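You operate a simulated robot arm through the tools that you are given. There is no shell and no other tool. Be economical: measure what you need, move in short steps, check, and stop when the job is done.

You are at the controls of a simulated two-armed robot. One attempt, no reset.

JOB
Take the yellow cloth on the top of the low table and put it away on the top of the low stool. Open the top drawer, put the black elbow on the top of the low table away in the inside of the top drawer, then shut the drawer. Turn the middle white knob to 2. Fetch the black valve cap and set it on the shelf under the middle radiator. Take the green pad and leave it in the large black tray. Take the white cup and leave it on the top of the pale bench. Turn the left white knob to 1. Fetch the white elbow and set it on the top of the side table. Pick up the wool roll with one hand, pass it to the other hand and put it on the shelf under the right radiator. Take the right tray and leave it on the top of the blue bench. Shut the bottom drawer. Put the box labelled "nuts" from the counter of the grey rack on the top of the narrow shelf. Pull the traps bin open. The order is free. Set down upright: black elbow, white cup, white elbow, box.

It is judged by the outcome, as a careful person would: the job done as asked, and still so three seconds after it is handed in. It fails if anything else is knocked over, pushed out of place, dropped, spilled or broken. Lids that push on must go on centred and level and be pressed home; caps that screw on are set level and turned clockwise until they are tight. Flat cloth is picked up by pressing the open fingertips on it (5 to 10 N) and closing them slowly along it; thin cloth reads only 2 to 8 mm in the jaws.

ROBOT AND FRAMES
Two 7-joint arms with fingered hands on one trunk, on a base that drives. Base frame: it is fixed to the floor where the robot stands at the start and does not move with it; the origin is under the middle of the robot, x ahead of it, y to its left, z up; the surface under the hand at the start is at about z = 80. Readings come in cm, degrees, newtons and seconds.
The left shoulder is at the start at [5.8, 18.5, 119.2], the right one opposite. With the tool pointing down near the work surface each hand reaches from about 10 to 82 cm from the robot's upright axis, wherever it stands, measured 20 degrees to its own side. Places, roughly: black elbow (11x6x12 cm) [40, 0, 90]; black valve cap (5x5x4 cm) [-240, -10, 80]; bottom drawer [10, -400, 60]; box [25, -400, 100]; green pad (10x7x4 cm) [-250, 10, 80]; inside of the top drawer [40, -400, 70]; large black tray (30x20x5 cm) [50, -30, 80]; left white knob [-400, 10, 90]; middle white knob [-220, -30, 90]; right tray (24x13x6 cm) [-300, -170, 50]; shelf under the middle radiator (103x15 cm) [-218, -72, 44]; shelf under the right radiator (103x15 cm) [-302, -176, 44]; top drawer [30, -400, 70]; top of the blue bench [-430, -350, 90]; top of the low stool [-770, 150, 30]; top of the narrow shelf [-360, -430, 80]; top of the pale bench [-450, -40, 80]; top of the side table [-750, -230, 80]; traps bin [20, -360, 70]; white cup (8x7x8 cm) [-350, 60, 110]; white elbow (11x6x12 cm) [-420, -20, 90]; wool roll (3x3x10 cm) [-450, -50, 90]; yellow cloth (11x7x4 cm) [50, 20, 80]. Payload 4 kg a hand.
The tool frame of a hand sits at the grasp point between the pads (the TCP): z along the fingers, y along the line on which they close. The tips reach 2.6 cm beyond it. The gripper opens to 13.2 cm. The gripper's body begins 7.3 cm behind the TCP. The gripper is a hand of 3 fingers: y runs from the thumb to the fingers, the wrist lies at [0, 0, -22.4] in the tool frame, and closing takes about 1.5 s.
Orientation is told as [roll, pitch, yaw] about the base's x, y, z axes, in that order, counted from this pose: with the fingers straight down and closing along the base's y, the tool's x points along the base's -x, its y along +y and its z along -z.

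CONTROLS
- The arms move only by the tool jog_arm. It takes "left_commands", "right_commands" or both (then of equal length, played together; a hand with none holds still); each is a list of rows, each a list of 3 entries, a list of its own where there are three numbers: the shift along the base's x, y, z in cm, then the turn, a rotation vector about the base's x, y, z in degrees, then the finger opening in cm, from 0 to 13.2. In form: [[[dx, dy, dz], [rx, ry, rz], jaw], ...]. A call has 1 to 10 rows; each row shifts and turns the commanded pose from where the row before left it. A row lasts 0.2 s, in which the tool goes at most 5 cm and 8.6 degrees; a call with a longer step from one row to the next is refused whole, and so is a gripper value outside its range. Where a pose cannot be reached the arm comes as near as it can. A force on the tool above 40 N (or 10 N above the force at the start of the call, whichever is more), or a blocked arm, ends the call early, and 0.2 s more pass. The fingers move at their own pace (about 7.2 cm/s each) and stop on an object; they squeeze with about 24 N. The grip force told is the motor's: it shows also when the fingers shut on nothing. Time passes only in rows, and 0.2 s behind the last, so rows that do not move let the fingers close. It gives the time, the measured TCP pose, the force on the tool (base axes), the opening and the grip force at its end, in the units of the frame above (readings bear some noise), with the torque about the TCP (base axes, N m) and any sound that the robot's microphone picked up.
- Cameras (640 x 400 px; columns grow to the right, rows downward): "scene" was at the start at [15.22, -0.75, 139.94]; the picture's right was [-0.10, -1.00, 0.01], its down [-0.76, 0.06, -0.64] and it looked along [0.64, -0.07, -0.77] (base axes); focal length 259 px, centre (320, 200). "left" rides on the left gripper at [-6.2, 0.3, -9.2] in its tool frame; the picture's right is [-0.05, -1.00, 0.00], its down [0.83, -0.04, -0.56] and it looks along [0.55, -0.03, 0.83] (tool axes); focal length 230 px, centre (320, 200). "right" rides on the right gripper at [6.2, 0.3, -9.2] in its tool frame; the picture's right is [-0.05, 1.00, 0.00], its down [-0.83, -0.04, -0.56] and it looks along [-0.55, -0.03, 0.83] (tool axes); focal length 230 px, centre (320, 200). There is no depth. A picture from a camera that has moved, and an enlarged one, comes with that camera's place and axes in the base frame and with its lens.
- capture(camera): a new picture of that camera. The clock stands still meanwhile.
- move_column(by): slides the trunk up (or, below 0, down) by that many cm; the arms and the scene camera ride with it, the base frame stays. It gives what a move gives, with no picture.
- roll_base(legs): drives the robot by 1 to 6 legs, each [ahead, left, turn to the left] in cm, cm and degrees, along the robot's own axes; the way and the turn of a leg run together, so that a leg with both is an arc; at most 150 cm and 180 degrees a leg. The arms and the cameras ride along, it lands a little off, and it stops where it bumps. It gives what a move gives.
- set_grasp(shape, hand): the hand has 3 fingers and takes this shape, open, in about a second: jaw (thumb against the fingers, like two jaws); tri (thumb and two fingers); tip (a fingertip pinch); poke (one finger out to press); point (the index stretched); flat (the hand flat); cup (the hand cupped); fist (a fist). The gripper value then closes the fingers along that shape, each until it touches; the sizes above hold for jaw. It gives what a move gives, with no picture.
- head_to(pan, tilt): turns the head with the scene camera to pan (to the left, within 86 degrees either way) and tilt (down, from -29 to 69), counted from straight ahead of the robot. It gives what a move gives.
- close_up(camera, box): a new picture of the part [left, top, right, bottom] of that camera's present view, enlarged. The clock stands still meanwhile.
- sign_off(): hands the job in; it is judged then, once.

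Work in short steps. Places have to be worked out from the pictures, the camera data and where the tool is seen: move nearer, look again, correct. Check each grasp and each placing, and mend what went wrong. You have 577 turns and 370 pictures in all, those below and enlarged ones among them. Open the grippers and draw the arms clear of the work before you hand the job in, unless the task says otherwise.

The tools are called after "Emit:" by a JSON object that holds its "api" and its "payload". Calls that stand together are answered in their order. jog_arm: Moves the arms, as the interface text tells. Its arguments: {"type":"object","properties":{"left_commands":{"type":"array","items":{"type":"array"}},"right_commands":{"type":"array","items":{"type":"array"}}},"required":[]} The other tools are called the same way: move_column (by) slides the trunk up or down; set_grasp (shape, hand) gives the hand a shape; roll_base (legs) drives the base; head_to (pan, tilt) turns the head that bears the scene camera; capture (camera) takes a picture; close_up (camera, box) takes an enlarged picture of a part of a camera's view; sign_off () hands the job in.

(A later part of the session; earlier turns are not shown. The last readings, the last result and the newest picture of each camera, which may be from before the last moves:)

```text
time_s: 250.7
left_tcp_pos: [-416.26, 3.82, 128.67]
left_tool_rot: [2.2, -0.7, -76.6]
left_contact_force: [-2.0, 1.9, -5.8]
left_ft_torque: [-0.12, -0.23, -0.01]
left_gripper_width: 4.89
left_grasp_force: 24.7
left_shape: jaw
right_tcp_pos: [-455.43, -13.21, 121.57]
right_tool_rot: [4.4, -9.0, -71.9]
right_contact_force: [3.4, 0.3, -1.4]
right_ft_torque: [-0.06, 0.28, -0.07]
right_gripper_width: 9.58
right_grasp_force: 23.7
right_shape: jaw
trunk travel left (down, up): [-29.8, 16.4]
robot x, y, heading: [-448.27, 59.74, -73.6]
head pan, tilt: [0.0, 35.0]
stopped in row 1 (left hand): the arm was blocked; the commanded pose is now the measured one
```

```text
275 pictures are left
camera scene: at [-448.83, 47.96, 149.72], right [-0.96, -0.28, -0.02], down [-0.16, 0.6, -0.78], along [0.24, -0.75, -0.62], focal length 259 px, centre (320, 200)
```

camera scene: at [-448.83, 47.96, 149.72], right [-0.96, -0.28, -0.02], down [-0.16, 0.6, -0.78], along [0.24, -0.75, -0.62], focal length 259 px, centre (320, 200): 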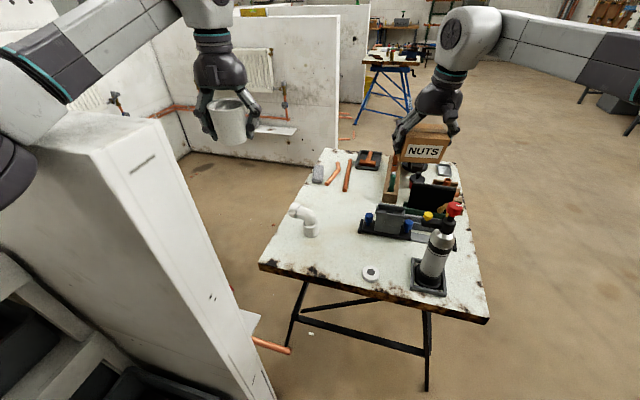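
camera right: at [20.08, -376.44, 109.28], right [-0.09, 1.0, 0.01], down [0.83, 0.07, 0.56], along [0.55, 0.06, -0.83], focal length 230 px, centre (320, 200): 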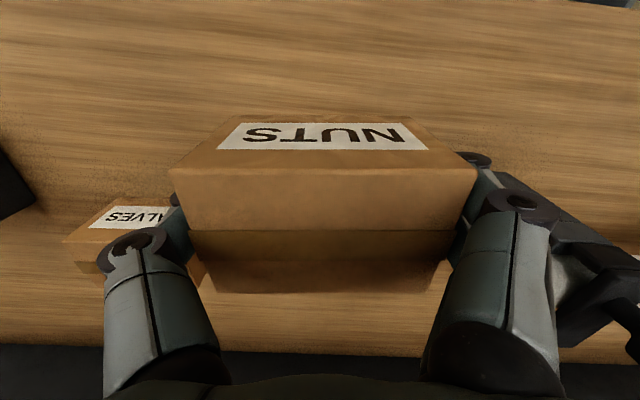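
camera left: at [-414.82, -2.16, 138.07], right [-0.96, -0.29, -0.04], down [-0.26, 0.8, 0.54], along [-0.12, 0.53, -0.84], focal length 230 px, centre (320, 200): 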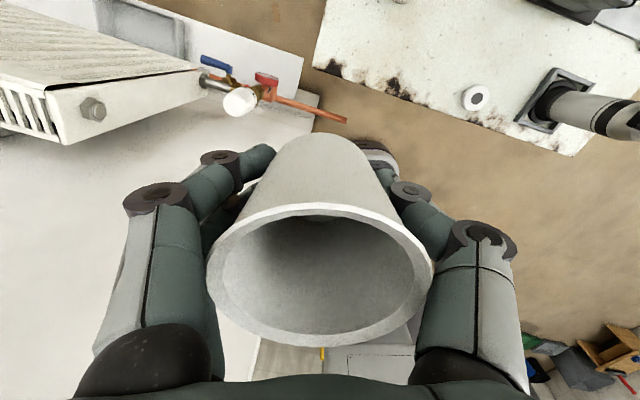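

The left elbow caught the wall end and twisted the robot. I back away diagonally, then restore the heading.

Emit:
{"api": "roll_base", "payload": {"legs": [[-12, -14, 0], [-5, -15, -16]]}}

Emit:
{"api": "capture", "payload": {"camera": "scene"}}

```text
time_s: 253.2
left_tcp_pos: [-465.04, 5.81, 125.45]
left_tool_rot: [1.0, 1.6, -96.3]
left_contact_force: [-0.3, 0.2, -0.6]
left_ft_torque: [0.06, 0.01, 0.0]
left_gripper_width: 4.9
left_grasp_force: 23.6
left_shape: jaw
right_tcp_pos: [-506.62, 4.17, 122.32]
right_tool_rot: [1.7, -9.0, -90.3]
right_contact_force: [-0.2, -0.5, -2.3]
right_ft_torque: [-0.01, 0.01, -0.02]
right_gripper_width: 9.56
right_grasp_force: 23.9
right_shape: jaw
trunk travel left (down, up): [-29.8, 16.4]
robot x, y, heading: [-479.51, 68.99, -94.7]
head pan, tilt: [0.0, 35.0]
```

```text
274 pictures are left
camera scene: at [-480.17, 57.19, 149.28], right [-1.0, 0.08, 0.0], down [0.05, 0.63, -0.78], along [-0.06, -0.77, -0.63], focal length 259 px, centre (320, 200)
```

scene: 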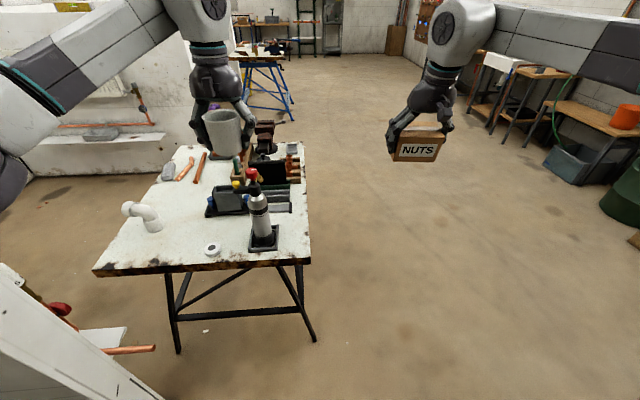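

I straighten and move ahead to about (-482,50), clear of the wall end.

Emit:
{"api": "roll_base", "payload": {"legs": [[0, -3, 4.7], [17, 0, 0]]}}

Emit:
{"api": "head_to", "payload": {"pan": 30, "tilt": 40}}

Emit:
{"api": "capture", "payload": {"camera": "scene"}}

```text
time_s: 255.2
left_tcp_pos: [-462.86, -9.02, 125.89]
left_tool_rot: [1.1, 1.4, -91.5]
left_contact_force: [0.7, 0.4, -0.6]
left_ft_torque: [-0.02, 0.02, -0.01]
left_gripper_width: 4.88
left_grasp_force: 23.7
left_shape: jaw
right_tcp_pos: [-504.25, -14.17, 122.63]
right_tool_rot: [1.9, -9.5, -85.6]
right_contact_force: [-0.3, 0.4, -2.0]
right_ft_torque: [0.03, 0.0, 0.04]
right_gripper_width: 9.54
right_grasp_force: 23.9
right_shape: jaw
trunk travel left (down, up): [-29.8, 16.4]
robot x, y, heading: [-482.06, 52.31, -89.7]
head pan, tilt: [0.0, 35.0]
```

```text
time_s: 256.1
left_tcp_pos: [-462.83, -9.21, 125.73]
left_tool_rot: [1.1, 1.5, -91.5]
left_contact_force: [-0.7, 0.8, -0.3]
left_ft_torque: [0.01, -0.03, 0.02]
left_gripper_width: 4.91
left_grasp_force: 23.6
left_shape: jaw
right_tcp_pos: [-504.17, -14.38, 122.43]
right_tool_rot: [1.8, -9.3, -85.6]
right_contact_force: [-1.0, -0.3, -2.4]
right_ft_torque: [-0.02, -0.02, -0.04]
right_gripper_width: 9.57
right_grasp_force: 24.1
right_shape: jaw
trunk travel left (down, up): [-29.8, 16.4]
robot x, y, heading: [-482.35, 52.19, -89.7]
head pan, tilt: [30.0, 40.0]
```

```text
273 pictures are left
camera scene: at [-478.15, 42.2, 148.67], right [-0.86, -0.5, -0.04], down [-0.32, 0.61, -0.72], along [0.39, -0.61, -0.69], focal length 259 px, centre (320, 200)
```

scene: 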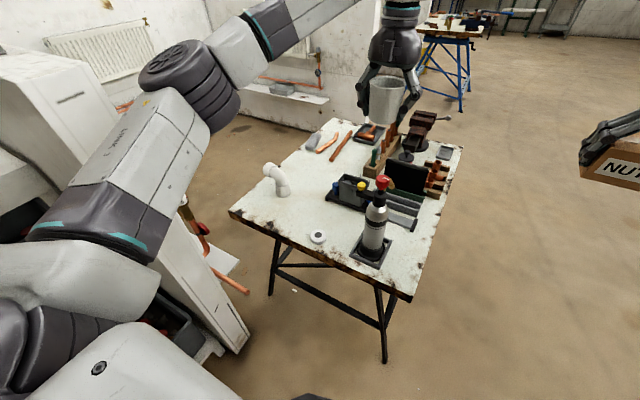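

I carry the cup over to about (-437,-11), still high.

Emit:
{"api": "jog_arm", "payload": {"left_commands": [[[4, 0, 0], [0, 0, 0], 4], [[4, 0, 0], [0, 0, 0], 4], [[4, 0, 0], [0, 0, 0], 4], [[4, -0.5, 0], [0, 0, 0], 4], [[4, -0.5, 0], [0, 0, 0], 4], [[3, -0.5, 0], [0, 0, 0], 4], [[2.5, 0, 0], [0, 0, 0], 4], [[0, 0, 0], [0, 0, 0], 4]]}}

Emit:
{"api": "capture", "payload": {"camera": "left"}}

Emit:
{"api": "capture", "payload": {"camera": "scene"}}

```text
time_s: 257.9
left_tcp_pos: [-437.37, -10.54, 125.69]
left_tool_rot: [1.1, 1.5, -91.5]
left_contact_force: [-0.1, -1.0, -0.7]
left_ft_torque: [0.02, 0.0, -0.01]
left_gripper_width: 4.87
left_grasp_force: 24.5
left_shape: jaw
right_tcp_pos: [-504.16, -14.42, 122.43]
right_tool_rot: [1.8, -9.3, -85.6]
right_contact_force: [0.2, 0.3, -2.1]
right_ft_torque: [0.03, 0.0, 0.01]
right_gripper_width: 9.56
right_grasp_force: 24.0
right_shape: jaw
trunk travel left (down, up): [-29.8, 16.4]
robot x, y, heading: [-482.54, 52.54, -89.6]
head pan, tilt: [30.0, 40.0]
```

```text
272 pictures are left
camera left: at [-437.52, -17.11, 134.83], right [-1.0, -0.03, -0.02], down [-0.03, 0.82, 0.58], along [0.0, 0.58, -0.82], focal length 230 px, centre (320, 200)
```

left: 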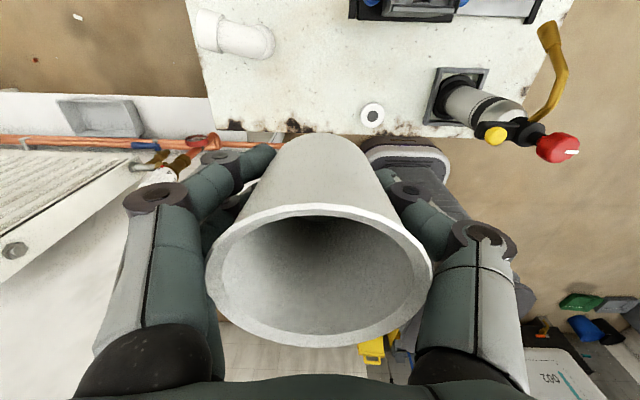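

```text
271 pictures are left
camera scene: at [-478.15, 42.2, 148.67], right [-0.86, -0.5, -0.04], down [-0.32, 0.61, -0.72], along [0.39, -0.61, -0.69], focal length 259 px, centre (320, 200)
```

scene: 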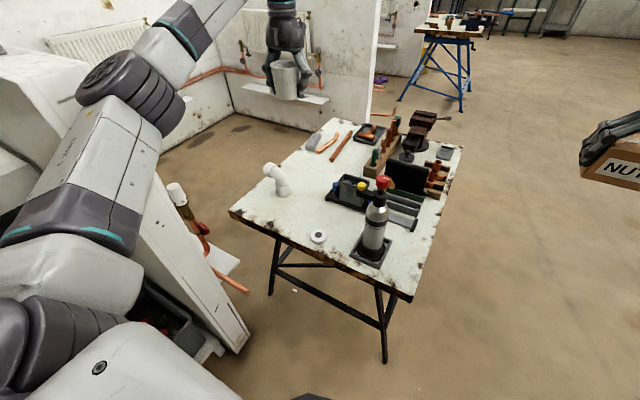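

I lower the cup toward the bench, shifted 1 cm west.

Emit:
{"api": "jog_arm", "payload": {"left_commands": [[[-0.5, 0, -4], [0, 0, 0], 4], [[-0.5, 0, -4], [0, 0, 0], 4], [[0, 0, -4], [0, 0, 0], 4], [[0, 0, -4], [0, 0, 0], 4], [[0, 0, -4], [0, 0, 0], 4], [[0, 0, -4], [0, 0, 0], 4], [[0, 0, -4], [-1, -1.5, 0], 4], [[0, 0, -4], [0, 0, 0], 4], [[0, 0, 0], [0, 0, 0], 4]]}}

Emit:
{"api": "capture", "payload": {"camera": "scene"}}

Emit:
{"api": "capture", "payload": {"camera": "left"}}

```text
time_s: 259.9
left_tcp_pos: [-437.87, -10.8, 93.64]
left_tool_rot: [2.6, 0.6, -91.4]
left_contact_force: [-0.3, 0.1, 0.2]
left_ft_torque: [-0.01, 0.02, -0.02]
left_gripper_width: 4.88
left_grasp_force: 24.2
left_shape: jaw
right_tcp_pos: [-504.34, -14.56, 122.56]
right_tool_rot: [1.9, -9.3, -85.6]
right_contact_force: [-0.2, -0.1, -1.7]
right_ft_torque: [0.02, 0.03, 0.0]
right_gripper_width: 9.55
right_grasp_force: 24.0
right_shape: jaw
trunk travel left (down, up): [-29.8, 16.4]
robot x, y, heading: [-482.52, 52.52, -89.7]
head pan, tilt: [30.0, 40.0]
```

```text
270 pictures are left
camera scene: at [-478.13, 42.24, 148.68], right [-0.86, -0.5, -0.04], down [-0.32, 0.61, -0.72], along [0.39, -0.61, -0.69], focal length 259 px, centre (320, 200)
```

scene: 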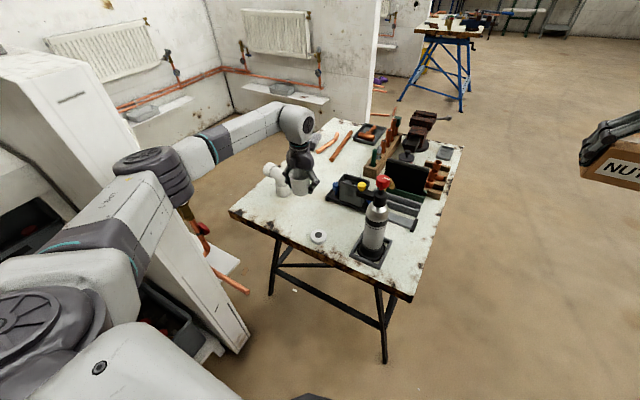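

```text
269 pictures are left
camera left: at [-438.29, -17.12, 102.96], right [-1.0, -0.03, -0.05], down [-0.05, 0.83, 0.56], along [0.02, 0.56, -0.83], focal length 230 px, centre (320, 200)
```

left: 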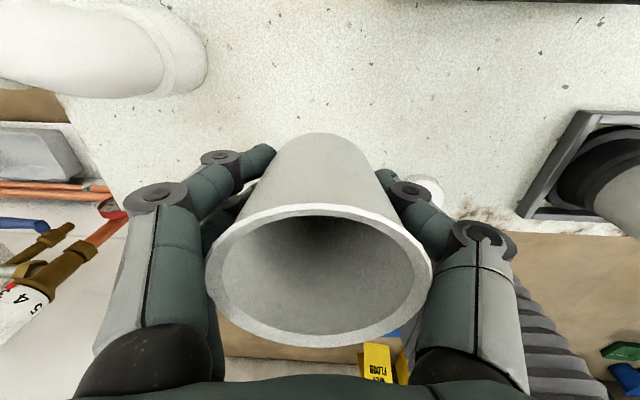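

Emit:
{"api": "jog_arm", "payload": {"left_commands": [[[0, 0, -2], [-0.6, 2.6, 0], 4], [[0, 0, -2.5], [0, 0, 0], 4], [[0, 0, -2.5], [0, 0, 0], 4], [[0, 0, -1], [0, 0, 0], 4], [[0, 0, -0.5], [0, 0, 0], 4], [[0, 0, 0], [0, 0, 0], 4]]}}

```text
time_s: 261.3
left_tcp_pos: [-438.42, -10.82, 85.12]
left_tool_rot: [0.0, -0.1, -91.5]
left_contact_force: [-0.2, -0.9, -0.1]
left_ft_torque: [0.01, 0.0, -0.02]
left_gripper_width: 4.88
left_grasp_force: 24.2
left_shape: jaw
right_tcp_pos: [-504.19, -14.41, 122.48]
right_tool_rot: [1.8, -9.3, -85.5]
right_contact_force: [0.1, -0.4, -2.6]
right_ft_torque: [0.01, 0.0, 0.03]
right_gripper_width: 9.58
right_grasp_force: 23.9
right_shape: jaw
trunk travel left (down, up): [-29.8, 16.4]
robot x, y, heading: [-482.22, 52.7, -89.7]
head pan, tilt: [30.0, 40.0]
```

Emit:
{"api": "jog_arm", "payload": {"left_commands": [[[0, 0, -0.4], [0, 0, 0], 4], [[0, 0, -0.4], [0, 0, 0], 4], [[0, 0, -0.4], [0, 0, 0], 4], [[0, 0, 0], [0, 0, 0], 4]]}}

Emit:
{"api": "capture", "payload": {"camera": "left"}}

```text
time_s: 262.3
left_tcp_pos: [-438.39, -10.84, 83.87]
left_tool_rot: [0.1, -0.2, -91.6]
left_contact_force: [0.1, 0.5, -0.7]
left_ft_torque: [0.03, -0.01, -0.01]
left_gripper_width: 4.85
left_grasp_force: 23.5
left_shape: jaw
right_tcp_pos: [-504.19, -14.54, 122.4]
right_tool_rot: [1.9, -9.2, -85.6]
right_contact_force: [1.0, 0.3, -2.0]
right_ft_torque: [0.03, -0.02, 0.0]
right_gripper_width: 9.57
right_grasp_force: 24.4
right_shape: jaw
trunk travel left (down, up): [-29.8, 16.4]
robot x, y, heading: [-482.48, 52.29, -89.8]
head pan, tilt: [30.0, 40.0]
```

```text
268 pictures are left
camera left: at [-438.3, -17.0, 93.24], right [-1.0, -0.03, 0.0], down [-0.02, 0.83, 0.55], along [-0.01, 0.55, -0.83], focal length 230 px, centre (320, 200)
```

left: 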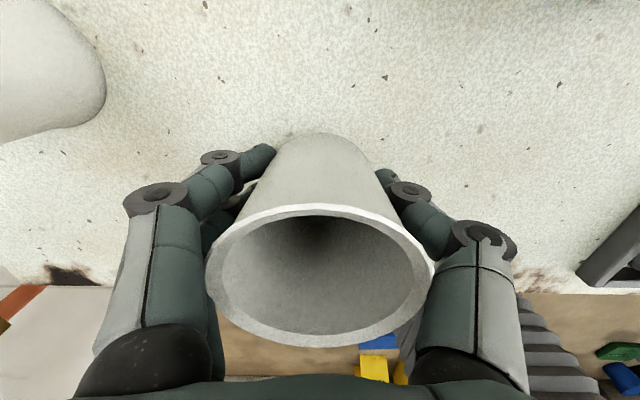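

Not touching yet; I keep lowering in small steps.

Emit:
{"api": "jog_arm", "payload": {"left_commands": [[[0, 0, -0.4], [0, 0, 0], 4], [[0, 0, -0.4], [0, 0, 0], 4], [[0, 0, -0.3], [0, 0, 0], 4], [[0, 0, 0], [0, 0, 0], 4]]}}

Emit:
{"api": "jog_arm", "payload": {"left_commands": [[[0, 0, -0.3], [0, 0, 0], 4], [[0, 0, -0.3], [0, 0, 0], 4], [[0, 0, 0], [0, 0, 0], 4]]}}

```text
time_s: 263.3
left_tcp_pos: [-438.34, -10.61, 82.76]
left_tool_rot: [-0.1, 0.0, -91.5]
left_contact_force: [-0.1, -0.2, -0.7]
left_ft_torque: [0.05, -0.03, -0.03]
left_gripper_width: 4.91
left_grasp_force: 24.0
left_shape: jaw
right_tcp_pos: [-504.22, -14.48, 122.46]
right_tool_rot: [1.8, -9.3, -85.5]
right_contact_force: [0.5, -0.8, -1.8]
right_ft_torque: [0.01, 0.0, 0.01]
right_gripper_width: 9.57
right_grasp_force: 23.5
right_shape: jaw
trunk travel left (down, up): [-29.8, 16.4]
robot x, y, heading: [-482.11, 52.91, -89.8]
head pan, tilt: [30.0, 40.0]
```

```text
time_s: 264.1
left_tcp_pos: [-438.26, -10.76, 82.64]
left_tool_rot: [0.1, -0.5, -91.4]
left_contact_force: [2.0, 0.8, 22.7]
left_ft_torque: [0.15, -0.33, 0.12]
left_gripper_width: 4.94
left_grasp_force: 24.0
left_shape: jaw
right_tcp_pos: [-504.33, -14.04, 122.53]
right_tool_rot: [1.9, -9.4, -85.6]
right_contact_force: [-0.6, 0.1, -2.4]
right_ft_torque: [0.04, 0.02, 0.01]
right_gripper_width: 9.57
right_grasp_force: 24.3
right_shape: jaw
trunk travel left (down, up): [-29.8, 16.4]
robot x, y, heading: [-482.54, 52.54, -89.6]
head pan, tilt: [30.0, 40.0]
```

Firm contact: the cup stands. I ease up slightly, open, and rise.

Emit:
{"api": "jog_arm", "payload": {"left_commands": [[[0, 0, 0.3], [0, 0, 0], 4.8], [[0, 0, 0], [0, 0, 0], 6], [[0, 0, 0], [0, 0, 0], 7], [[0, 0, 0], [0, 0, 0], 8.5], [[0, 0, 0], [0, 0, 0], 8.5], [[0, 0, 3], [0, 0, 0], 8.5], [[0, 0, 4], [0, 0, 0], 8.5], [[0, 0, 4], [0, 0, 0], 8.5], [[0, 0, 4], [0, 0, 0], 8.5]]}}

Emit:
{"api": "capture", "payload": {"camera": "left"}}

```text
time_s: 266.1
left_tcp_pos: [-438.42, -10.75, 97.62]
left_tool_rot: [0.1, -0.1, -91.4]
left_contact_force: [-1.2, 0.3, 0.4]
left_ft_torque: [-0.01, -0.02, 0.01]
left_gripper_width: 8.47
left_grasp_force: 0.0
left_shape: jaw
right_tcp_pos: [-504.18, -14.33, 122.48]
right_tool_rot: [1.9, -9.2, -85.5]
right_contact_force: [0.3, 0.4, -2.3]
right_ft_torque: [0.01, 0.01, 0.0]
right_gripper_width: 9.56
right_grasp_force: 24.1
right_shape: jaw
trunk travel left (down, up): [-29.8, 16.4]
robot x, y, heading: [-482.2, 52.49, -89.5]
head pan, tilt: [30.0, 40.0]
```

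```text
267 pictures are left
camera left: at [-438.31, -16.98, 106.93], right [-1.0, -0.03, 0.0], down [-0.02, 0.83, 0.55], along [-0.01, 0.55, -0.83], focal length 230 px, centre (320, 200)
```

left: 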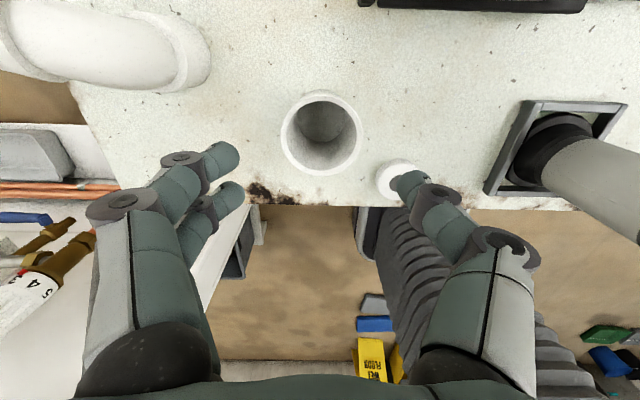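

The cup stands well. I lift the left hand, then drive west around the bench and south toward the blue bench and narrow shelf.

Emit:
{"api": "jog_arm", "payload": {"left_commands": [[[0, 0, 4], [0, 0, 0], 8], [[0, 0, 4], [0, 0, 0], 8], [[0, 0, 4], [0, 0, 0], 8], [[0, 0, 4], [0, 0, 0], 8], [[0, 0, 4], [0, 0, 0], 8], [[0, 0, 4], [0, 0, 0], 8], [[0, 2, 4], [0, 0, 0], 8], [[-4, 2, 0], [0, 0, 0], 8], [[-4, 2, 0], [0, 0, 0], 8], [[-4, 2, 0], [0, 0, 0], 8]]}}

Emit:
{"api": "jog_arm", "payload": {"left_commands": [[[-4, 2, 0], [0, 0, 0], 8], [[-3, 2, 0], [0, 0, 0], 8], [[0, 0, 0], [0, 0, 0], 8]]}}

Emit:
{"api": "roll_base", "payload": {"legs": [[0, -40, 0], [150, 0, 0]]}}

Emit:
{"api": "head_to", "payload": {"pan": 15, "tilt": 20}}

Emit:
{"api": "capture", "payload": {"camera": "scene"}}

```text
time_s: 268.3
left_tcp_pos: [-450.22, -2.88, 125.7]
left_tool_rot: [0.0, -0.1, -91.5]
left_contact_force: [0.5, -0.4, -0.5]
left_ft_torque: [0.03, -0.01, 0.01]
left_gripper_width: 8.04
left_grasp_force: 0.1
left_shape: jaw
right_tcp_pos: [-504.13, -14.42, 122.52]
right_tool_rot: [1.9, -9.3, -85.6]
right_contact_force: [-0.2, 0.0, -1.9]
right_ft_torque: [0.0, 0.02, 0.01]
right_gripper_width: 9.57
right_grasp_force: 23.1
right_shape: jaw
trunk travel left (down, up): [-29.8, 16.4]
robot x, y, heading: [-482.48, 52.31, -90.1]
head pan, tilt: [30.0, 40.0]
```

```text
time_s: 269.1
left_tcp_pos: [-457.11, 0.9, 125.91]
left_tool_rot: [-0.1, -0.2, -91.5]
left_contact_force: [0.4, 0.2, 0.8]
left_ft_torque: [-0.05, 0.0, -0.01]
left_gripper_width: 8.04
left_grasp_force: 0.1
left_shape: jaw
right_tcp_pos: [-504.1, -14.5, 122.5]
right_tool_rot: [1.8, -9.2, -85.5]
right_contact_force: [0.3, 0.7, -3.8]
right_ft_torque: [0.02, 0.01, 0.02]
right_gripper_width: 9.56
right_grasp_force: 23.6
right_shape: jaw
trunk travel left (down, up): [-29.8, 16.4]
robot x, y, heading: [-482.33, 52.18, -89.7]
head pan, tilt: [30.0, 40.0]
```

```text
time_s: 278.6
left_tcp_pos: [-497.82, -147.01, 125.89]
left_tool_rot: [0.0, -0.1, -91.7]
left_contact_force: [0.4, -0.4, -0.3]
left_ft_torque: [0.01, -0.01, -0.02]
left_gripper_width: 8.05
left_grasp_force: 0.1
left_shape: jaw
right_tcp_pos: [-544.75, -162.08, 122.59]
right_tool_rot: [1.9, -9.3, -85.8]
right_contact_force: [0.1, -0.5, -2.2]
right_ft_torque: [-0.01, -0.02, -0.01]
right_gripper_width: 9.56
right_grasp_force: 24.3
right_shape: jaw
trunk travel left (down, up): [-29.8, 16.4]
robot x, y, heading: [-522.93, -95.31, -89.6]
head pan, tilt: [30.0, 40.0]
```

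```text
time_s: 279.4
left_tcp_pos: [-497.81, -146.89, 125.81]
left_tool_rot: [0.0, -0.1, -91.7]
left_contact_force: [0.0, 0.1, -0.1]
left_ft_torque: [0.0, -0.02, 0.01]
left_gripper_width: 8.05
left_grasp_force: 0.0
left_shape: jaw
right_tcp_pos: [-544.76, -162.16, 122.43]
right_tool_rot: [1.8, -9.3, -85.8]
right_contact_force: [-0.8, -0.4, -2.7]
right_ft_torque: [0.01, -0.01, 0.0]
right_gripper_width: 9.55
right_grasp_force: 24.0
right_shape: jaw
trunk travel left (down, up): [-29.8, 16.4]
robot x, y, heading: [-522.66, -95.56, -90.2]
head pan, tilt: [15.0, 20.0]
```

```text
266 pictures are left
camera scene: at [-520.34, -107.45, 151.68], right [-0.97, -0.26, -0.02], down [-0.09, 0.4, -0.91], along [0.24, -0.88, -0.41], focal length 259 px, centre (320, 200)
```

scene: 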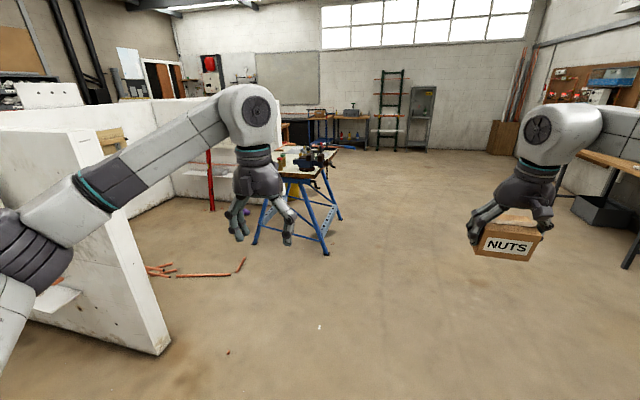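

Emit:
{"api": "roll_base", "payload": {"legs": [[150, 0, 0], [60, 0, 0]]}}

Emit:
{"api": "head_to", "payload": {"pan": 55, "tilt": 20}}

Emit:
{"api": "capture", "payload": {"camera": "scene"}}

```text
time_s: 289.8
left_tcp_pos: [-489.81, -354.26, 125.8]
left_tool_rot: [0.0, -0.2, -89.0]
left_contact_force: [0.4, -0.8, 0.0]
left_ft_torque: [0.0, 0.03, 0.04]
left_gripper_width: 8.03
left_grasp_force: 0.0
left_shape: jaw
right_tcp_pos: [-536.21, -371.76, 122.6]
right_tool_rot: [1.7, -9.2, -83.1]
right_contact_force: [-0.3, 0.7, -2.3]
right_ft_torque: [-0.01, -0.04, 0.0]
right_gripper_width: 9.58
right_grasp_force: 23.9
right_shape: jaw
trunk travel left (down, up): [-29.8, 16.4]
robot x, y, heading: [-517.36, -303.83, -86.9]
head pan, tilt: [15.0, 20.0]
```

```text
time_s: 290.8
left_tcp_pos: [-489.88, -354.33, 125.92]
left_tool_rot: [0.0, -0.2, -89.0]
left_contact_force: [-0.8, 0.2, -0.1]
left_ft_torque: [0.01, -0.02, 0.0]
left_gripper_width: 8.05
left_grasp_force: 0.0
left_shape: jaw
right_tcp_pos: [-536.24, -371.73, 122.51]
right_tool_rot: [1.8, -9.4, -83.1]
right_contact_force: [-0.4, -0.5, -3.5]
right_ft_torque: [0.04, 0.0, -0.02]
right_gripper_width: 9.58
right_grasp_force: 24.3
right_shape: jaw
trunk travel left (down, up): [-29.8, 16.4]
robot x, y, heading: [-517.33, -304.05, -87.4]
head pan, tilt: [55.0, 20.0]
```

```text
265 pictures are left
camera scene: at [-509.38, -312.03, 151.95], right [-0.53, -0.84, -0.06], down [-0.29, 0.25, -0.92], along [0.79, -0.48, -0.38], focal length 259 px, centre (320, 200)
```

scene: 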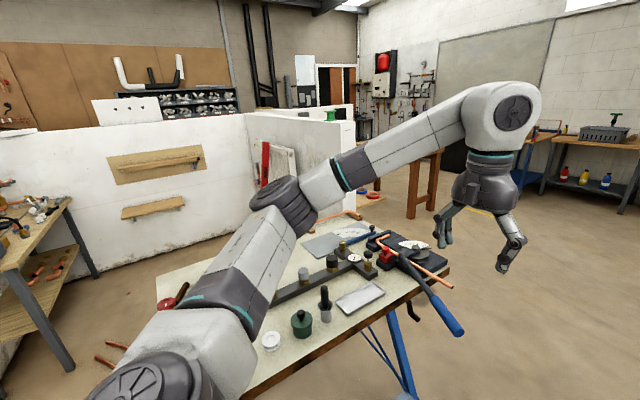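

Emit:
{"api": "close_up", "payload": {"camera": "scene", "box": [240, 100, 480, 260]}}

Emit:
{"api": "head_to", "payload": {"pan": 25, "tilt": 25}}

Emit:
{"api": "capture", "payload": {"camera": "scene"}}

```text
2.50 times, centred on (360, 180) of scene
camera zoom: at [-509.38, -312.03, 151.95], right [-0.53, -0.84, -0.06], down [-0.29, 0.25, -0.92], along [0.79, -0.48, -0.38], focal length 648 px, centre (220, 250)
```

zoom: 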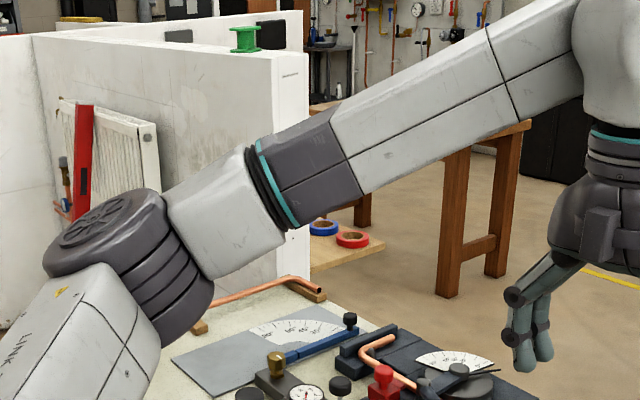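

```text
time_s: 291.8
left_tcp_pos: [-489.98, -354.35, 125.82]
left_tool_rot: [0.0, -0.2, -89.0]
left_contact_force: [-0.3, -1.0, -0.1]
left_ft_torque: [-0.01, 0.04, -0.04]
left_gripper_width: 8.01
left_grasp_force: 0.1
left_shape: jaw
right_tcp_pos: [-536.31, -371.84, 122.47]
right_tool_rot: [1.9, -9.2, -83.0]
right_contact_force: [-0.1, -0.2, -3.2]
right_ft_torque: [0.02, 0.02, 0.06]
right_gripper_width: 9.59
right_grasp_force: 23.8
right_shape: jaw
trunk travel left (down, up): [-29.8, 16.4]
robot x, y, heading: [-517.55, -303.99, -87.2]
head pan, tilt: [25.0, 25.0]
```

```text
263 pictures are left
camera scene: at [-512.96, -315.18, 150.93], right [-0.88, -0.47, -0.03], down [-0.2, 0.44, -0.88], along [0.42, -0.77, -0.48], focal length 259 px, centre (320, 200)
```

scene: 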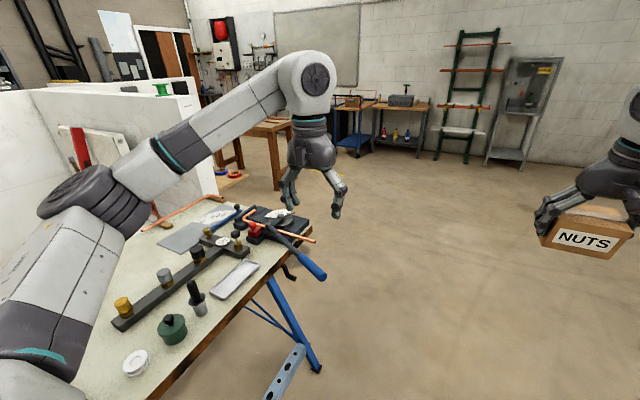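

The narrow shelf looks like the wooden board with coloured tape rolls near (-380,-430). I drive further south and look from there.

Emit:
{"api": "roll_base", "payload": {"legs": [[130, 0, 0]]}}

Emit:
{"api": "head_to", "payload": {"pan": 80, "tilt": 22}}

Emit:
{"api": "capture", "payload": {"camera": "scene"}}

```text
time_s: 298.2
left_tcp_pos: [-484.39, -482.47, 125.86]
left_tool_rot: [0.0, -0.2, -89.3]
left_contact_force: [0.2, -0.6, 0.4]
left_ft_torque: [0.01, 0.0, -0.02]
left_gripper_width: 8.04
left_grasp_force: 0.2
left_shape: jaw
right_tcp_pos: [-530.6, -499.74, 122.48]
right_tool_rot: [1.9, -9.3, -83.4]
right_contact_force: [-0.6, 0.5, -2.8]
right_ft_torque: [0.06, -0.01, 0.0]
right_gripper_width: 9.57
right_grasp_force: 23.4
right_shape: jaw
trunk travel left (down, up): [-29.8, 16.4]
robot x, y, heading: [-511.29, -432.09, -87.4]
head pan, tilt: [25.0, 25.0]
```

```text
time_s: 299.5
left_tcp_pos: [-484.35, -482.53, 125.86]
left_tool_rot: [0.0, -0.2, -89.2]
left_contact_force: [0.2, 0.1, 0.4]
left_ft_torque: [-0.01, 0.0, 0.0]
left_gripper_width: 8.03
left_grasp_force: 0.0
left_shape: jaw
right_tcp_pos: [-530.65, -499.85, 122.37]
right_tool_rot: [1.8, -9.3, -83.3]
right_contact_force: [0.3, -0.1, -2.3]
right_ft_torque: [0.02, -0.02, 0.0]
right_gripper_width: 9.58
right_grasp_force: 23.6
right_shape: jaw
trunk travel left (down, up): [-29.8, 16.4]
robot x, y, heading: [-511.35, -431.88, -87.8]
head pan, tilt: [80.0, 22.0]
```

```text
262 pictures are left
camera scene: at [-502.18, -436.42, 151.88], right [-0.13, -0.99, -0.07], down [-0.37, 0.11, -0.92], along [0.92, -0.09, -0.39], focal length 259 px, centre (320, 200)
```

scene: 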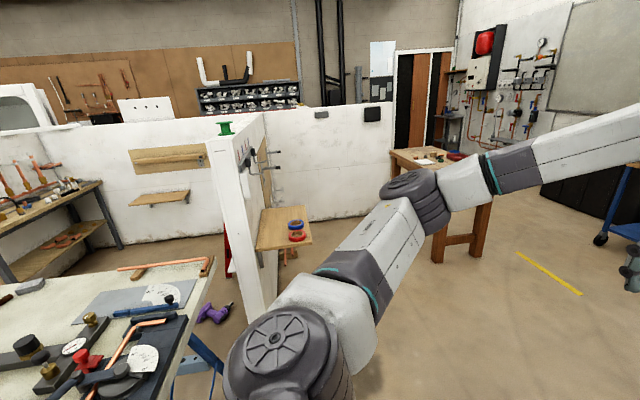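

Emit:
{"api": "close_up", "payload": {"camera": "scene", "box": [210, 190, 340, 270]}}

```text
4.92 times, centred on (275, 230) of scene
camera zoom: at [-502.18, -436.42, 151.88], right [-0.13, -0.99, -0.07], down [-0.37, 0.11, -0.92], along [0.92, -0.09, -0.39], focal length 1275 px, centre (542, 52)
```

zoom: 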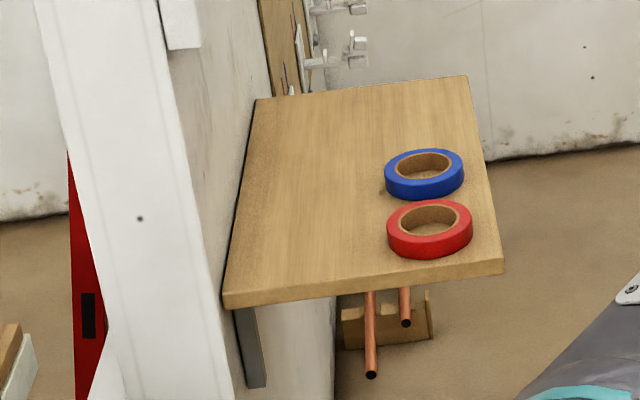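

The shelf board spans x -388..-337, y -442..-412, z≈80, with tape rolls on its south side. I go south, east and then face north for the right hand to set the box on its free wall side.

Emit:
{"api": "roll_base", "payload": {"legs": [[80, 0, 0], [0, 0, 88], [124, 0, 0], [0, 0, 90]]}}

Emit:
{"api": "head_to", "payload": {"pan": -5, "tilt": 35}}

Emit:
{"api": "capture", "payload": {"camera": "scene"}}

```text
time_s: 317.2
left_tcp_pos: [-407.77, -459.32, 125.86]
left_tool_rot: [0.0, -0.2, 86.9]
left_contact_force: [-0.1, -0.5, -0.5]
left_ft_torque: [0.01, -0.01, -0.02]
left_gripper_width: 8.05
left_grasp_force: 0.1
left_shape: jaw
right_tcp_pos: [-360.28, -445.37, 122.45]
right_tool_rot: [1.8, -9.3, 92.7]
right_contact_force: [-0.1, -0.3, -2.9]
right_ft_torque: [0.0, -0.01, 0.03]
right_gripper_width: 9.56
right_grasp_force: 23.6
right_shape: jaw
trunk travel left (down, up): [-29.8, 16.4]
robot x, y, heading: [-383.84, -511.75, 88.6]
head pan, tilt: [80.0, 22.0]
```

```text
time_s: 318.8
left_tcp_pos: [-407.71, -459.28, 125.87]
left_tool_rot: [0.0, -0.2, 86.9]
left_contact_force: [-0.4, -0.5, -0.3]
left_ft_torque: [0.0, -0.01, -0.04]
left_gripper_width: 8.05
left_grasp_force: 0.0
left_shape: jaw
right_tcp_pos: [-360.33, -445.41, 122.41]
right_tool_rot: [1.9, -9.4, 92.6]
right_contact_force: [0.0, -0.5, -1.9]
right_ft_torque: [0.0, 0.0, -0.02]
right_gripper_width: 9.56
right_grasp_force: 23.7
right_shape: jaw
trunk travel left (down, up): [-29.8, 16.4]
robot x, y, heading: [-383.87, -511.47, 88.2]
head pan, tilt: [-5.0, 35.0]
```

```text
260 pictures are left
camera scene: at [-383.1, -499.72, 149.32], right [0.99, -0.11, 0.01], down [-0.07, -0.63, -0.78], along [0.09, 0.77, -0.63], focal length 259 px, centre (320, 200)
```

scene: 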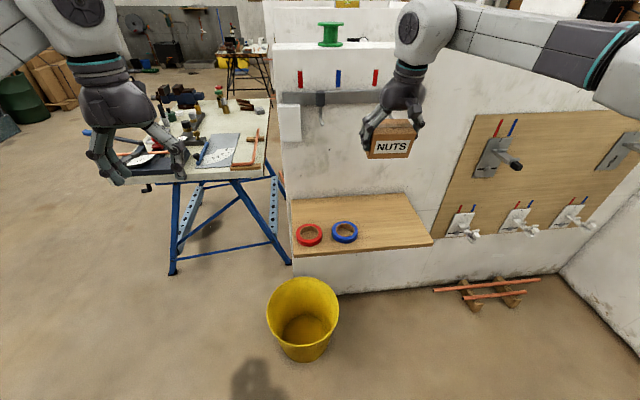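

A yellow bucket stands below the board's west end, so I keep east: base right 14, ahead 21. Then I level the box.

Emit:
{"api": "roll_base", "payload": {"legs": [[21, -14, 1.5]]}}

Emit:
{"api": "jog_arm", "payload": {"right_commands": [[[0, 0, 0], [-4.7, -1, 0], 7.5], [[0, 0, 0], [-4.7, -1, 0], 7.5], [[0, 0, 0], [0, 0, 0], 7.5]]}}

Emit:
{"api": "capture", "payload": {"camera": "scene"}}

Emit:
{"api": "capture", "payload": {"camera": "right"}}

```text
time_s: 320.6
left_tcp_pos: [-394.86, -439.27, 125.79]
left_tool_rot: [-0.1, -0.2, 88.3]
left_contact_force: [0.0, -0.6, -0.1]
left_ft_torque: [-0.04, -0.02, 0.0]
left_gripper_width: 8.03
left_grasp_force: 0.2
left_shape: jaw
right_tcp_pos: [-347.89, -424.06, 122.63]
right_tool_rot: [1.8, -9.3, 94.1]
right_contact_force: [0.1, -0.2, -2.0]
right_ft_torque: [-0.02, 0.01, 0.03]
right_gripper_width: 9.57
right_grasp_force: 24.4
right_shape: jaw
trunk travel left (down, up): [-29.8, 16.4]
robot x, y, heading: [-370.06, -491.1, 90.3]
head pan, tilt: [-5.0, 35.0]
```

```text
time_s: 321.4
left_tcp_pos: [-394.86, -439.22, 125.9]
left_tool_rot: [0.0, -0.2, 88.4]
left_contact_force: [0.1, -0.3, -0.3]
left_ft_torque: [0.0, -0.02, 0.01]
left_gripper_width: 8.03
left_grasp_force: 0.0
left_shape: jaw
right_tcp_pos: [-346.17, -426.96, 121.73]
right_tool_rot: [0.6, 0.1, 94.4]
right_contact_force: [0.8, 0.0, -2.8]
right_ft_torque: [-0.01, 0.0, 0.0]
right_gripper_width: 9.51
right_grasp_force: 24.2
right_shape: jaw
right hand out of reach, approached as far as the arm can: row 1, 2
trunk travel left (down, up): [-29.8, 16.4]
robot x, y, heading: [-369.77, -490.85, 90.0]
head pan, tilt: [-5.0, 35.0]
```

```text
259 pictures are left
camera scene: at [-369.17, -478.86, 149.32], right [1.0, -0.09, 0.01], down [-0.05, -0.63, -0.78], along [0.07, 0.77, -0.63], focal length 259 px, centre (320, 200)
```

scene: 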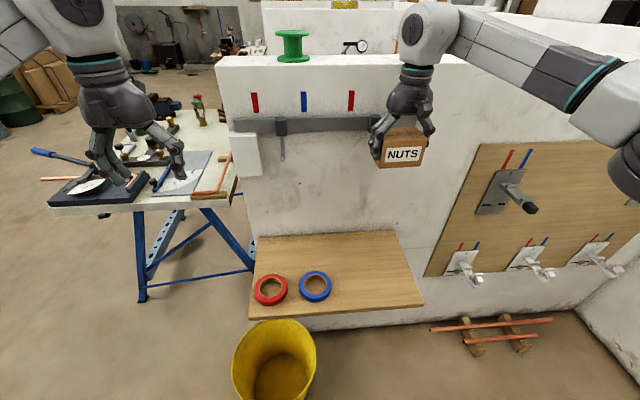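

```text
258 pictures are left
camera right: at [-345.85, -433.1, 130.94], right [-1.0, -0.02, 0.01], down [-0.01, 0.83, 0.55], along [-0.02, 0.55, -0.83], focal length 230 px, centre (320, 200)
```

right: 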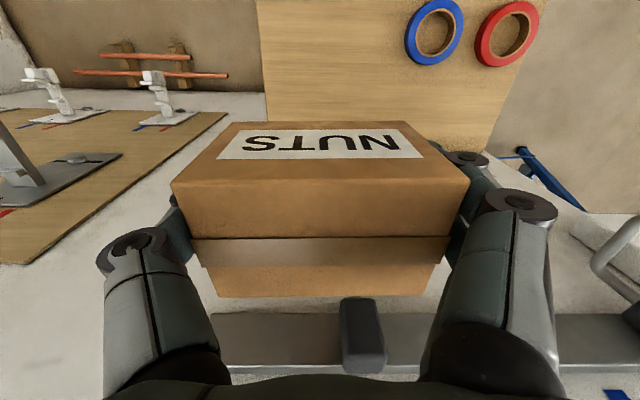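

Level now. I lower it toward the board at about (-348,-425).

Emit:
{"api": "jog_arm", "payload": {"right_commands": [[[-1, 1, -4], [0, 0, -2], 7.5], [[-0.5, 0.5, -4], [0, 0, -2], 7.5], [[0, 0.5, -4], [0, 0, 0], 7.5], [[0, 0, -4], [0, 0, 0], 7.5], [[0, 0, -4], [0, 0, 0], 7.5], [[0, 0, -4], [0, 0, 0], 7.5], [[0, 0, -4], [0, 0, 0], 7.5], [[0, 0, -3], [0, 0, 0], 7.5], [[0, 0, 0], [0, 0, 0], 7.5]]}}

Emit:
{"api": "capture", "payload": {"camera": "scene"}}

```text
time_s: 323.4
left_tcp_pos: [-394.87, -439.25, 125.88]
left_tool_rot: [0.0, -0.1, 88.3]
left_contact_force: [-0.5, -0.2, 0.5]
left_ft_torque: [0.0, 0.01, 0.01]
left_gripper_width: 8.05
left_grasp_force: 0.0
left_shape: jaw
right_tcp_pos: [-343.83, -431.14, 92.99]
right_tool_rot: [0.6, 0.2, 90.1]
right_contact_force: [0.1, 0.7, -2.3]
right_ft_torque: [0.02, -0.03, -0.04]
right_gripper_width: 9.57
right_grasp_force: 23.8
right_shape: jaw
right hand out of reach, approached as far as the arm can: row 1, 3, 4, 5, 6, 7, 8
trunk travel left (down, up): [-29.8, 16.4]
robot x, y, heading: [-369.84, -490.85, 90.4]
head pan, tilt: [-5.0, 35.0]
```

```text
257 pictures are left
camera scene: at [-369.17, -478.92, 149.33], right [1.0, -0.09, 0.01], down [-0.05, -0.63, -0.78], along [0.07, 0.77, -0.63], focal length 259 px, centre (320, 200)
```

scene: 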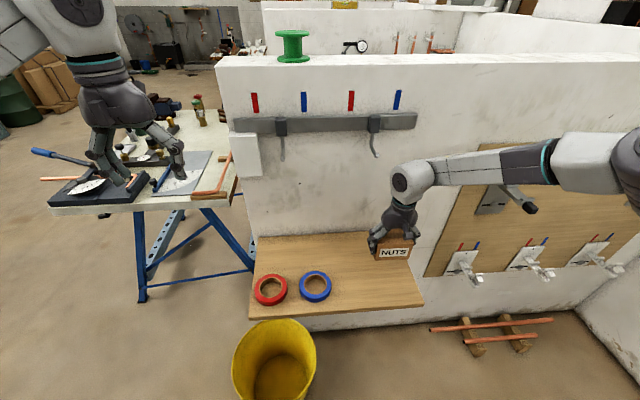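

The arm drifts at its reach limit; lowering the trunk (which leans forward) should help.

Emit:
{"api": "move_column", "payload": {"by": -6}}

Emit:
{"api": "jog_arm", "payload": {"right_commands": [[[-2, 2, 1], [0, 0, 0], 7.5], [[-1.5, 2, 0.5], [0, 0, 0], 7.5], [[0, 1, 0], [0, 0, 0], 7.5], [[0, 0, 0], [0, 0, 0], 7.5]]}}

```text
time_s: 324.4
left_tcp_pos: [-394.87, -439.26, 120.0]
left_tool_rot: [0.0, -0.3, 88.3]
left_contact_force: [-0.5, -0.3, 0.5]
left_ft_torque: [-0.02, -0.01, 0.03]
left_gripper_width: 8.01
left_grasp_force: 0.0
left_shape: jaw
right_tcp_pos: [-344.03, -431.11, 87.28]
right_tool_rot: [0.6, 0.2, 90.3]
right_contact_force: [0.4, 0.0, -3.0]
right_ft_torque: [-0.03, 0.0, 0.01]
right_gripper_width: 9.56
right_grasp_force: 23.5
right_shape: jaw
trunk travel left (down, up): [-23.8, 22.4]
robot x, y, heading: [-370.02, -491.0, 89.8]
head pan, tilt: [-5.0, 35.0]
```

```text
time_s: 325.4
left_tcp_pos: [-394.88, -439.18, 119.96]
left_tool_rot: [0.0, 0.0, 88.2]
left_contact_force: [0.2, 0.1, 0.2]
left_ft_torque: [0.03, -0.02, 0.01]
left_gripper_width: 8.03
left_grasp_force: 0.0
left_shape: jaw
right_tcp_pos: [-346.35, -427.45, 89.74]
right_tool_rot: [0.6, 0.1, 90.2]
right_contact_force: [-0.1, -1.2, -2.9]
right_ft_torque: [-0.01, 0.02, -0.01]
right_gripper_width: 9.58
right_grasp_force: 24.0
right_shape: jaw
right hand out of reach, approached as far as the arm can: row 2, 3
trunk travel left (down, up): [-23.8, 22.4]
robot x, y, heading: [-369.81, -490.46, 90.0]
head pan, tilt: [-5.0, 35.0]
```

Position (-346,-427) is fine on the board. I lower with the column to contact.

Emit:
{"api": "move_column", "payload": {"by": -3}}

Emit:
{"api": "close_up", "payload": {"camera": "scene", "box": [240, 150, 480, 300]}}

```text
time_s: 326.1
left_tcp_pos: [-394.93, -439.26, 116.97]
left_tool_rot: [0.1, -0.3, 88.3]
left_contact_force: [1.0, 0.1, 0.3]
left_ft_torque: [0.02, -0.03, 0.02]
left_gripper_width: 8.05
left_grasp_force: 0.1
left_shape: jaw
right_tcp_pos: [-346.5, -427.78, 86.81]
right_tool_rot: [0.5, 0.2, 90.3]
right_contact_force: [1.0, -0.6, -2.1]
right_ft_torque: [-0.02, 0.0, 0.0]
right_gripper_width: 9.54
right_grasp_force: 24.1
right_shape: jaw
trunk travel left (down, up): [-20.8, 25.4]
robot x, y, heading: [-369.77, -490.8, 89.9]
head pan, tilt: [-5.0, 35.0]
```

```text
2.67 times, centred on (360, 225) of scene
camera zoom: at [-369.15, -473.82, 138.8], right [1.0, -0.09, 0.01], down [-0.05, -0.7, -0.71], along [0.07, 0.71, -0.7], focal length 691 px, centre (213, 133)
```

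zoom: 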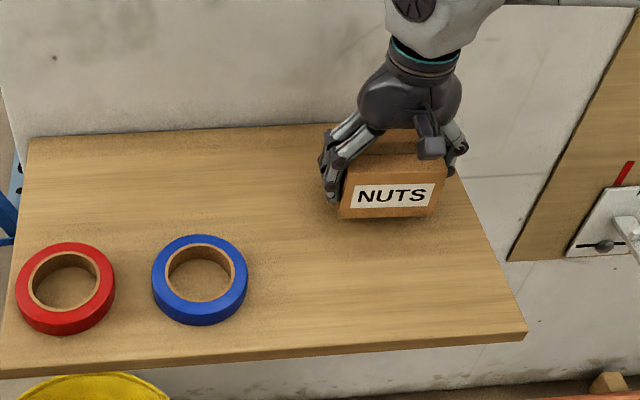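

Emit:
{"api": "move_column", "payload": {"by": -1}}

Emit:
{"api": "move_column", "payload": {"by": -0.7}}

Emit:
{"api": "move_column", "payload": {"by": -0.7}}

```text
time_s: 326.7
left_tcp_pos: [-394.77, -439.19, 115.9]
left_tool_rot: [0.0, -0.1, 88.4]
left_contact_force: [0.3, -0.1, 0.1]
left_ft_torque: [0.02, 0.02, -0.02]
left_gripper_width: 8.02
left_grasp_force: 0.0
left_shape: jaw
right_tcp_pos: [-346.47, -427.69, 85.79]
right_tool_rot: [0.6, 0.1, 90.4]
right_contact_force: [0.1, 0.1, -2.5]
right_ft_torque: [-0.03, 0.0, 0.0]
right_gripper_width: 9.53
right_grasp_force: 24.3
right_shape: jaw
trunk travel left (down, up): [-19.8, 26.4]
robot x, y, heading: [-370.05, -490.57, 90.1]
head pan, tilt: [-5.0, 35.0]
```

```text
time_s: 327.3
left_tcp_pos: [-394.8, -439.11, 115.21]
left_tool_rot: [0.0, -0.3, 88.3]
left_contact_force: [0.2, -0.2, 0.6]
left_ft_torque: [0.01, 0.0, 0.0]
left_gripper_width: 8.02
left_grasp_force: 0.1
left_shape: jaw
right_tcp_pos: [-346.43, -427.6, 84.99]
right_tool_rot: [0.7, 0.1, 90.3]
right_contact_force: [-0.3, -0.2, -1.2]
right_ft_torque: [-0.01, 0.01, 0.03]
right_gripper_width: 9.53
right_grasp_force: 24.1
right_shape: jaw
trunk travel left (down, up): [-19.1, 27.1]
robot x, y, heading: [-369.73, -490.7, 90.2]
head pan, tilt: [-5.0, 35.0]
```

```text
time_s: 327.8
left_tcp_pos: [-394.93, -439.26, 114.49]
left_tool_rot: [0.1, -0.3, 88.3]
left_contact_force: [-0.4, -1.0, 0.2]
left_ft_torque: [0.0, 0.0, -0.01]
left_gripper_width: 8.03
left_grasp_force: 0.0
left_shape: jaw
right_tcp_pos: [-346.42, -427.62, 84.26]
right_tool_rot: [0.7, 0.2, 90.4]
right_contact_force: [0.0, 2.0, 3.1]
right_ft_torque: [0.02, 0.24, -0.03]
right_gripper_width: 9.54
right_grasp_force: 24.2
right_shape: jaw
trunk travel left (down, up): [-18.4, 27.8]
robot x, y, heading: [-370.01, -490.82, 89.9]
head pan, tilt: [-5.0, 35.0]
```

Contact beginning (+3 N against −2.5 N weight). A bit lower, then release.

Emit:
{"api": "move_column", "payload": {"by": -0.3}}

Emit:
{"api": "jog_arm", "payload": {"right_commands": [[[0, 0, 0], [0, 0, 0], 10], [[0, 0, 0], [0, 0, 0], 11], [[0, 0, 0], [0, 0, 0], 12], [[0, 0, 0], [0, 0, 0], 12], [[0, 0, 2], [0, 0, 0], 12], [[0, 0, 4], [0, 0, 0], 12], [[0, 0, 4], [0, 0, 0], 12]]}}

Emit:
{"api": "capture", "payload": {"camera": "right"}}

```text
time_s: 328.4
left_tcp_pos: [-394.92, -439.32, 114.25]
left_tool_rot: [0.0, -0.4, 88.3]
left_contact_force: [-0.1, 0.8, -0.2]
left_ft_torque: [0.03, 0.0, -0.01]
left_gripper_width: 8.03
left_grasp_force: 0.1
left_shape: jaw
right_tcp_pos: [-346.44, -427.73, 84.23]
right_tool_rot: [0.5, 0.0, 90.4]
right_contact_force: [2.3, -0.5, 18.3]
right_ft_torque: [-0.05, 0.08, 0.0]
right_gripper_width: 9.54
right_grasp_force: 24.0
right_shape: jaw
trunk travel left (down, up): [-18.1, 28.1]
robot x, y, heading: [-370.31, -490.76, 89.8]
head pan, tilt: [-5.0, 35.0]
```

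```text
time_s: 329.9
left_tcp_pos: [-394.81, -439.19, 114.24]
left_tool_rot: [-0.1, -0.1, 88.3]
left_contact_force: [-0.4, -0.3, -0.4]
left_ft_torque: [0.05, -0.04, 0.04]
left_gripper_width: 8.04
left_grasp_force: 0.1
left_shape: jaw
right_tcp_pos: [-346.62, -427.75, 93.9]
right_tool_rot: [0.5, 0.2, 90.3]
right_contact_force: [-0.1, 1.1, 0.1]
right_ft_torque: [0.0, 0.0, 0.0]
right_gripper_width: 12.0
right_grasp_force: 0.1
right_shape: jaw
trunk travel left (down, up): [-18.1, 28.1]
robot x, y, heading: [-369.83, -490.62, 90.2]
head pan, tilt: [-5.0, 35.0]
```

```text
255 pictures are left
camera right: at [-346.74, -433.88, 103.09], right [-1.0, 0.05, 0.01], down [0.04, 0.83, 0.55], along [0.02, 0.55, -0.83], focal length 230 px, centre (320, 200)
```

right: 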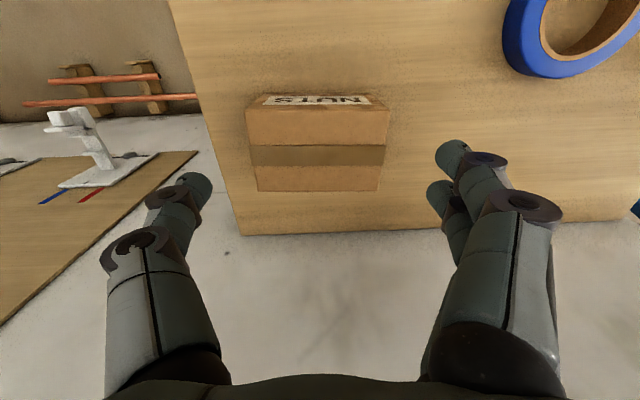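

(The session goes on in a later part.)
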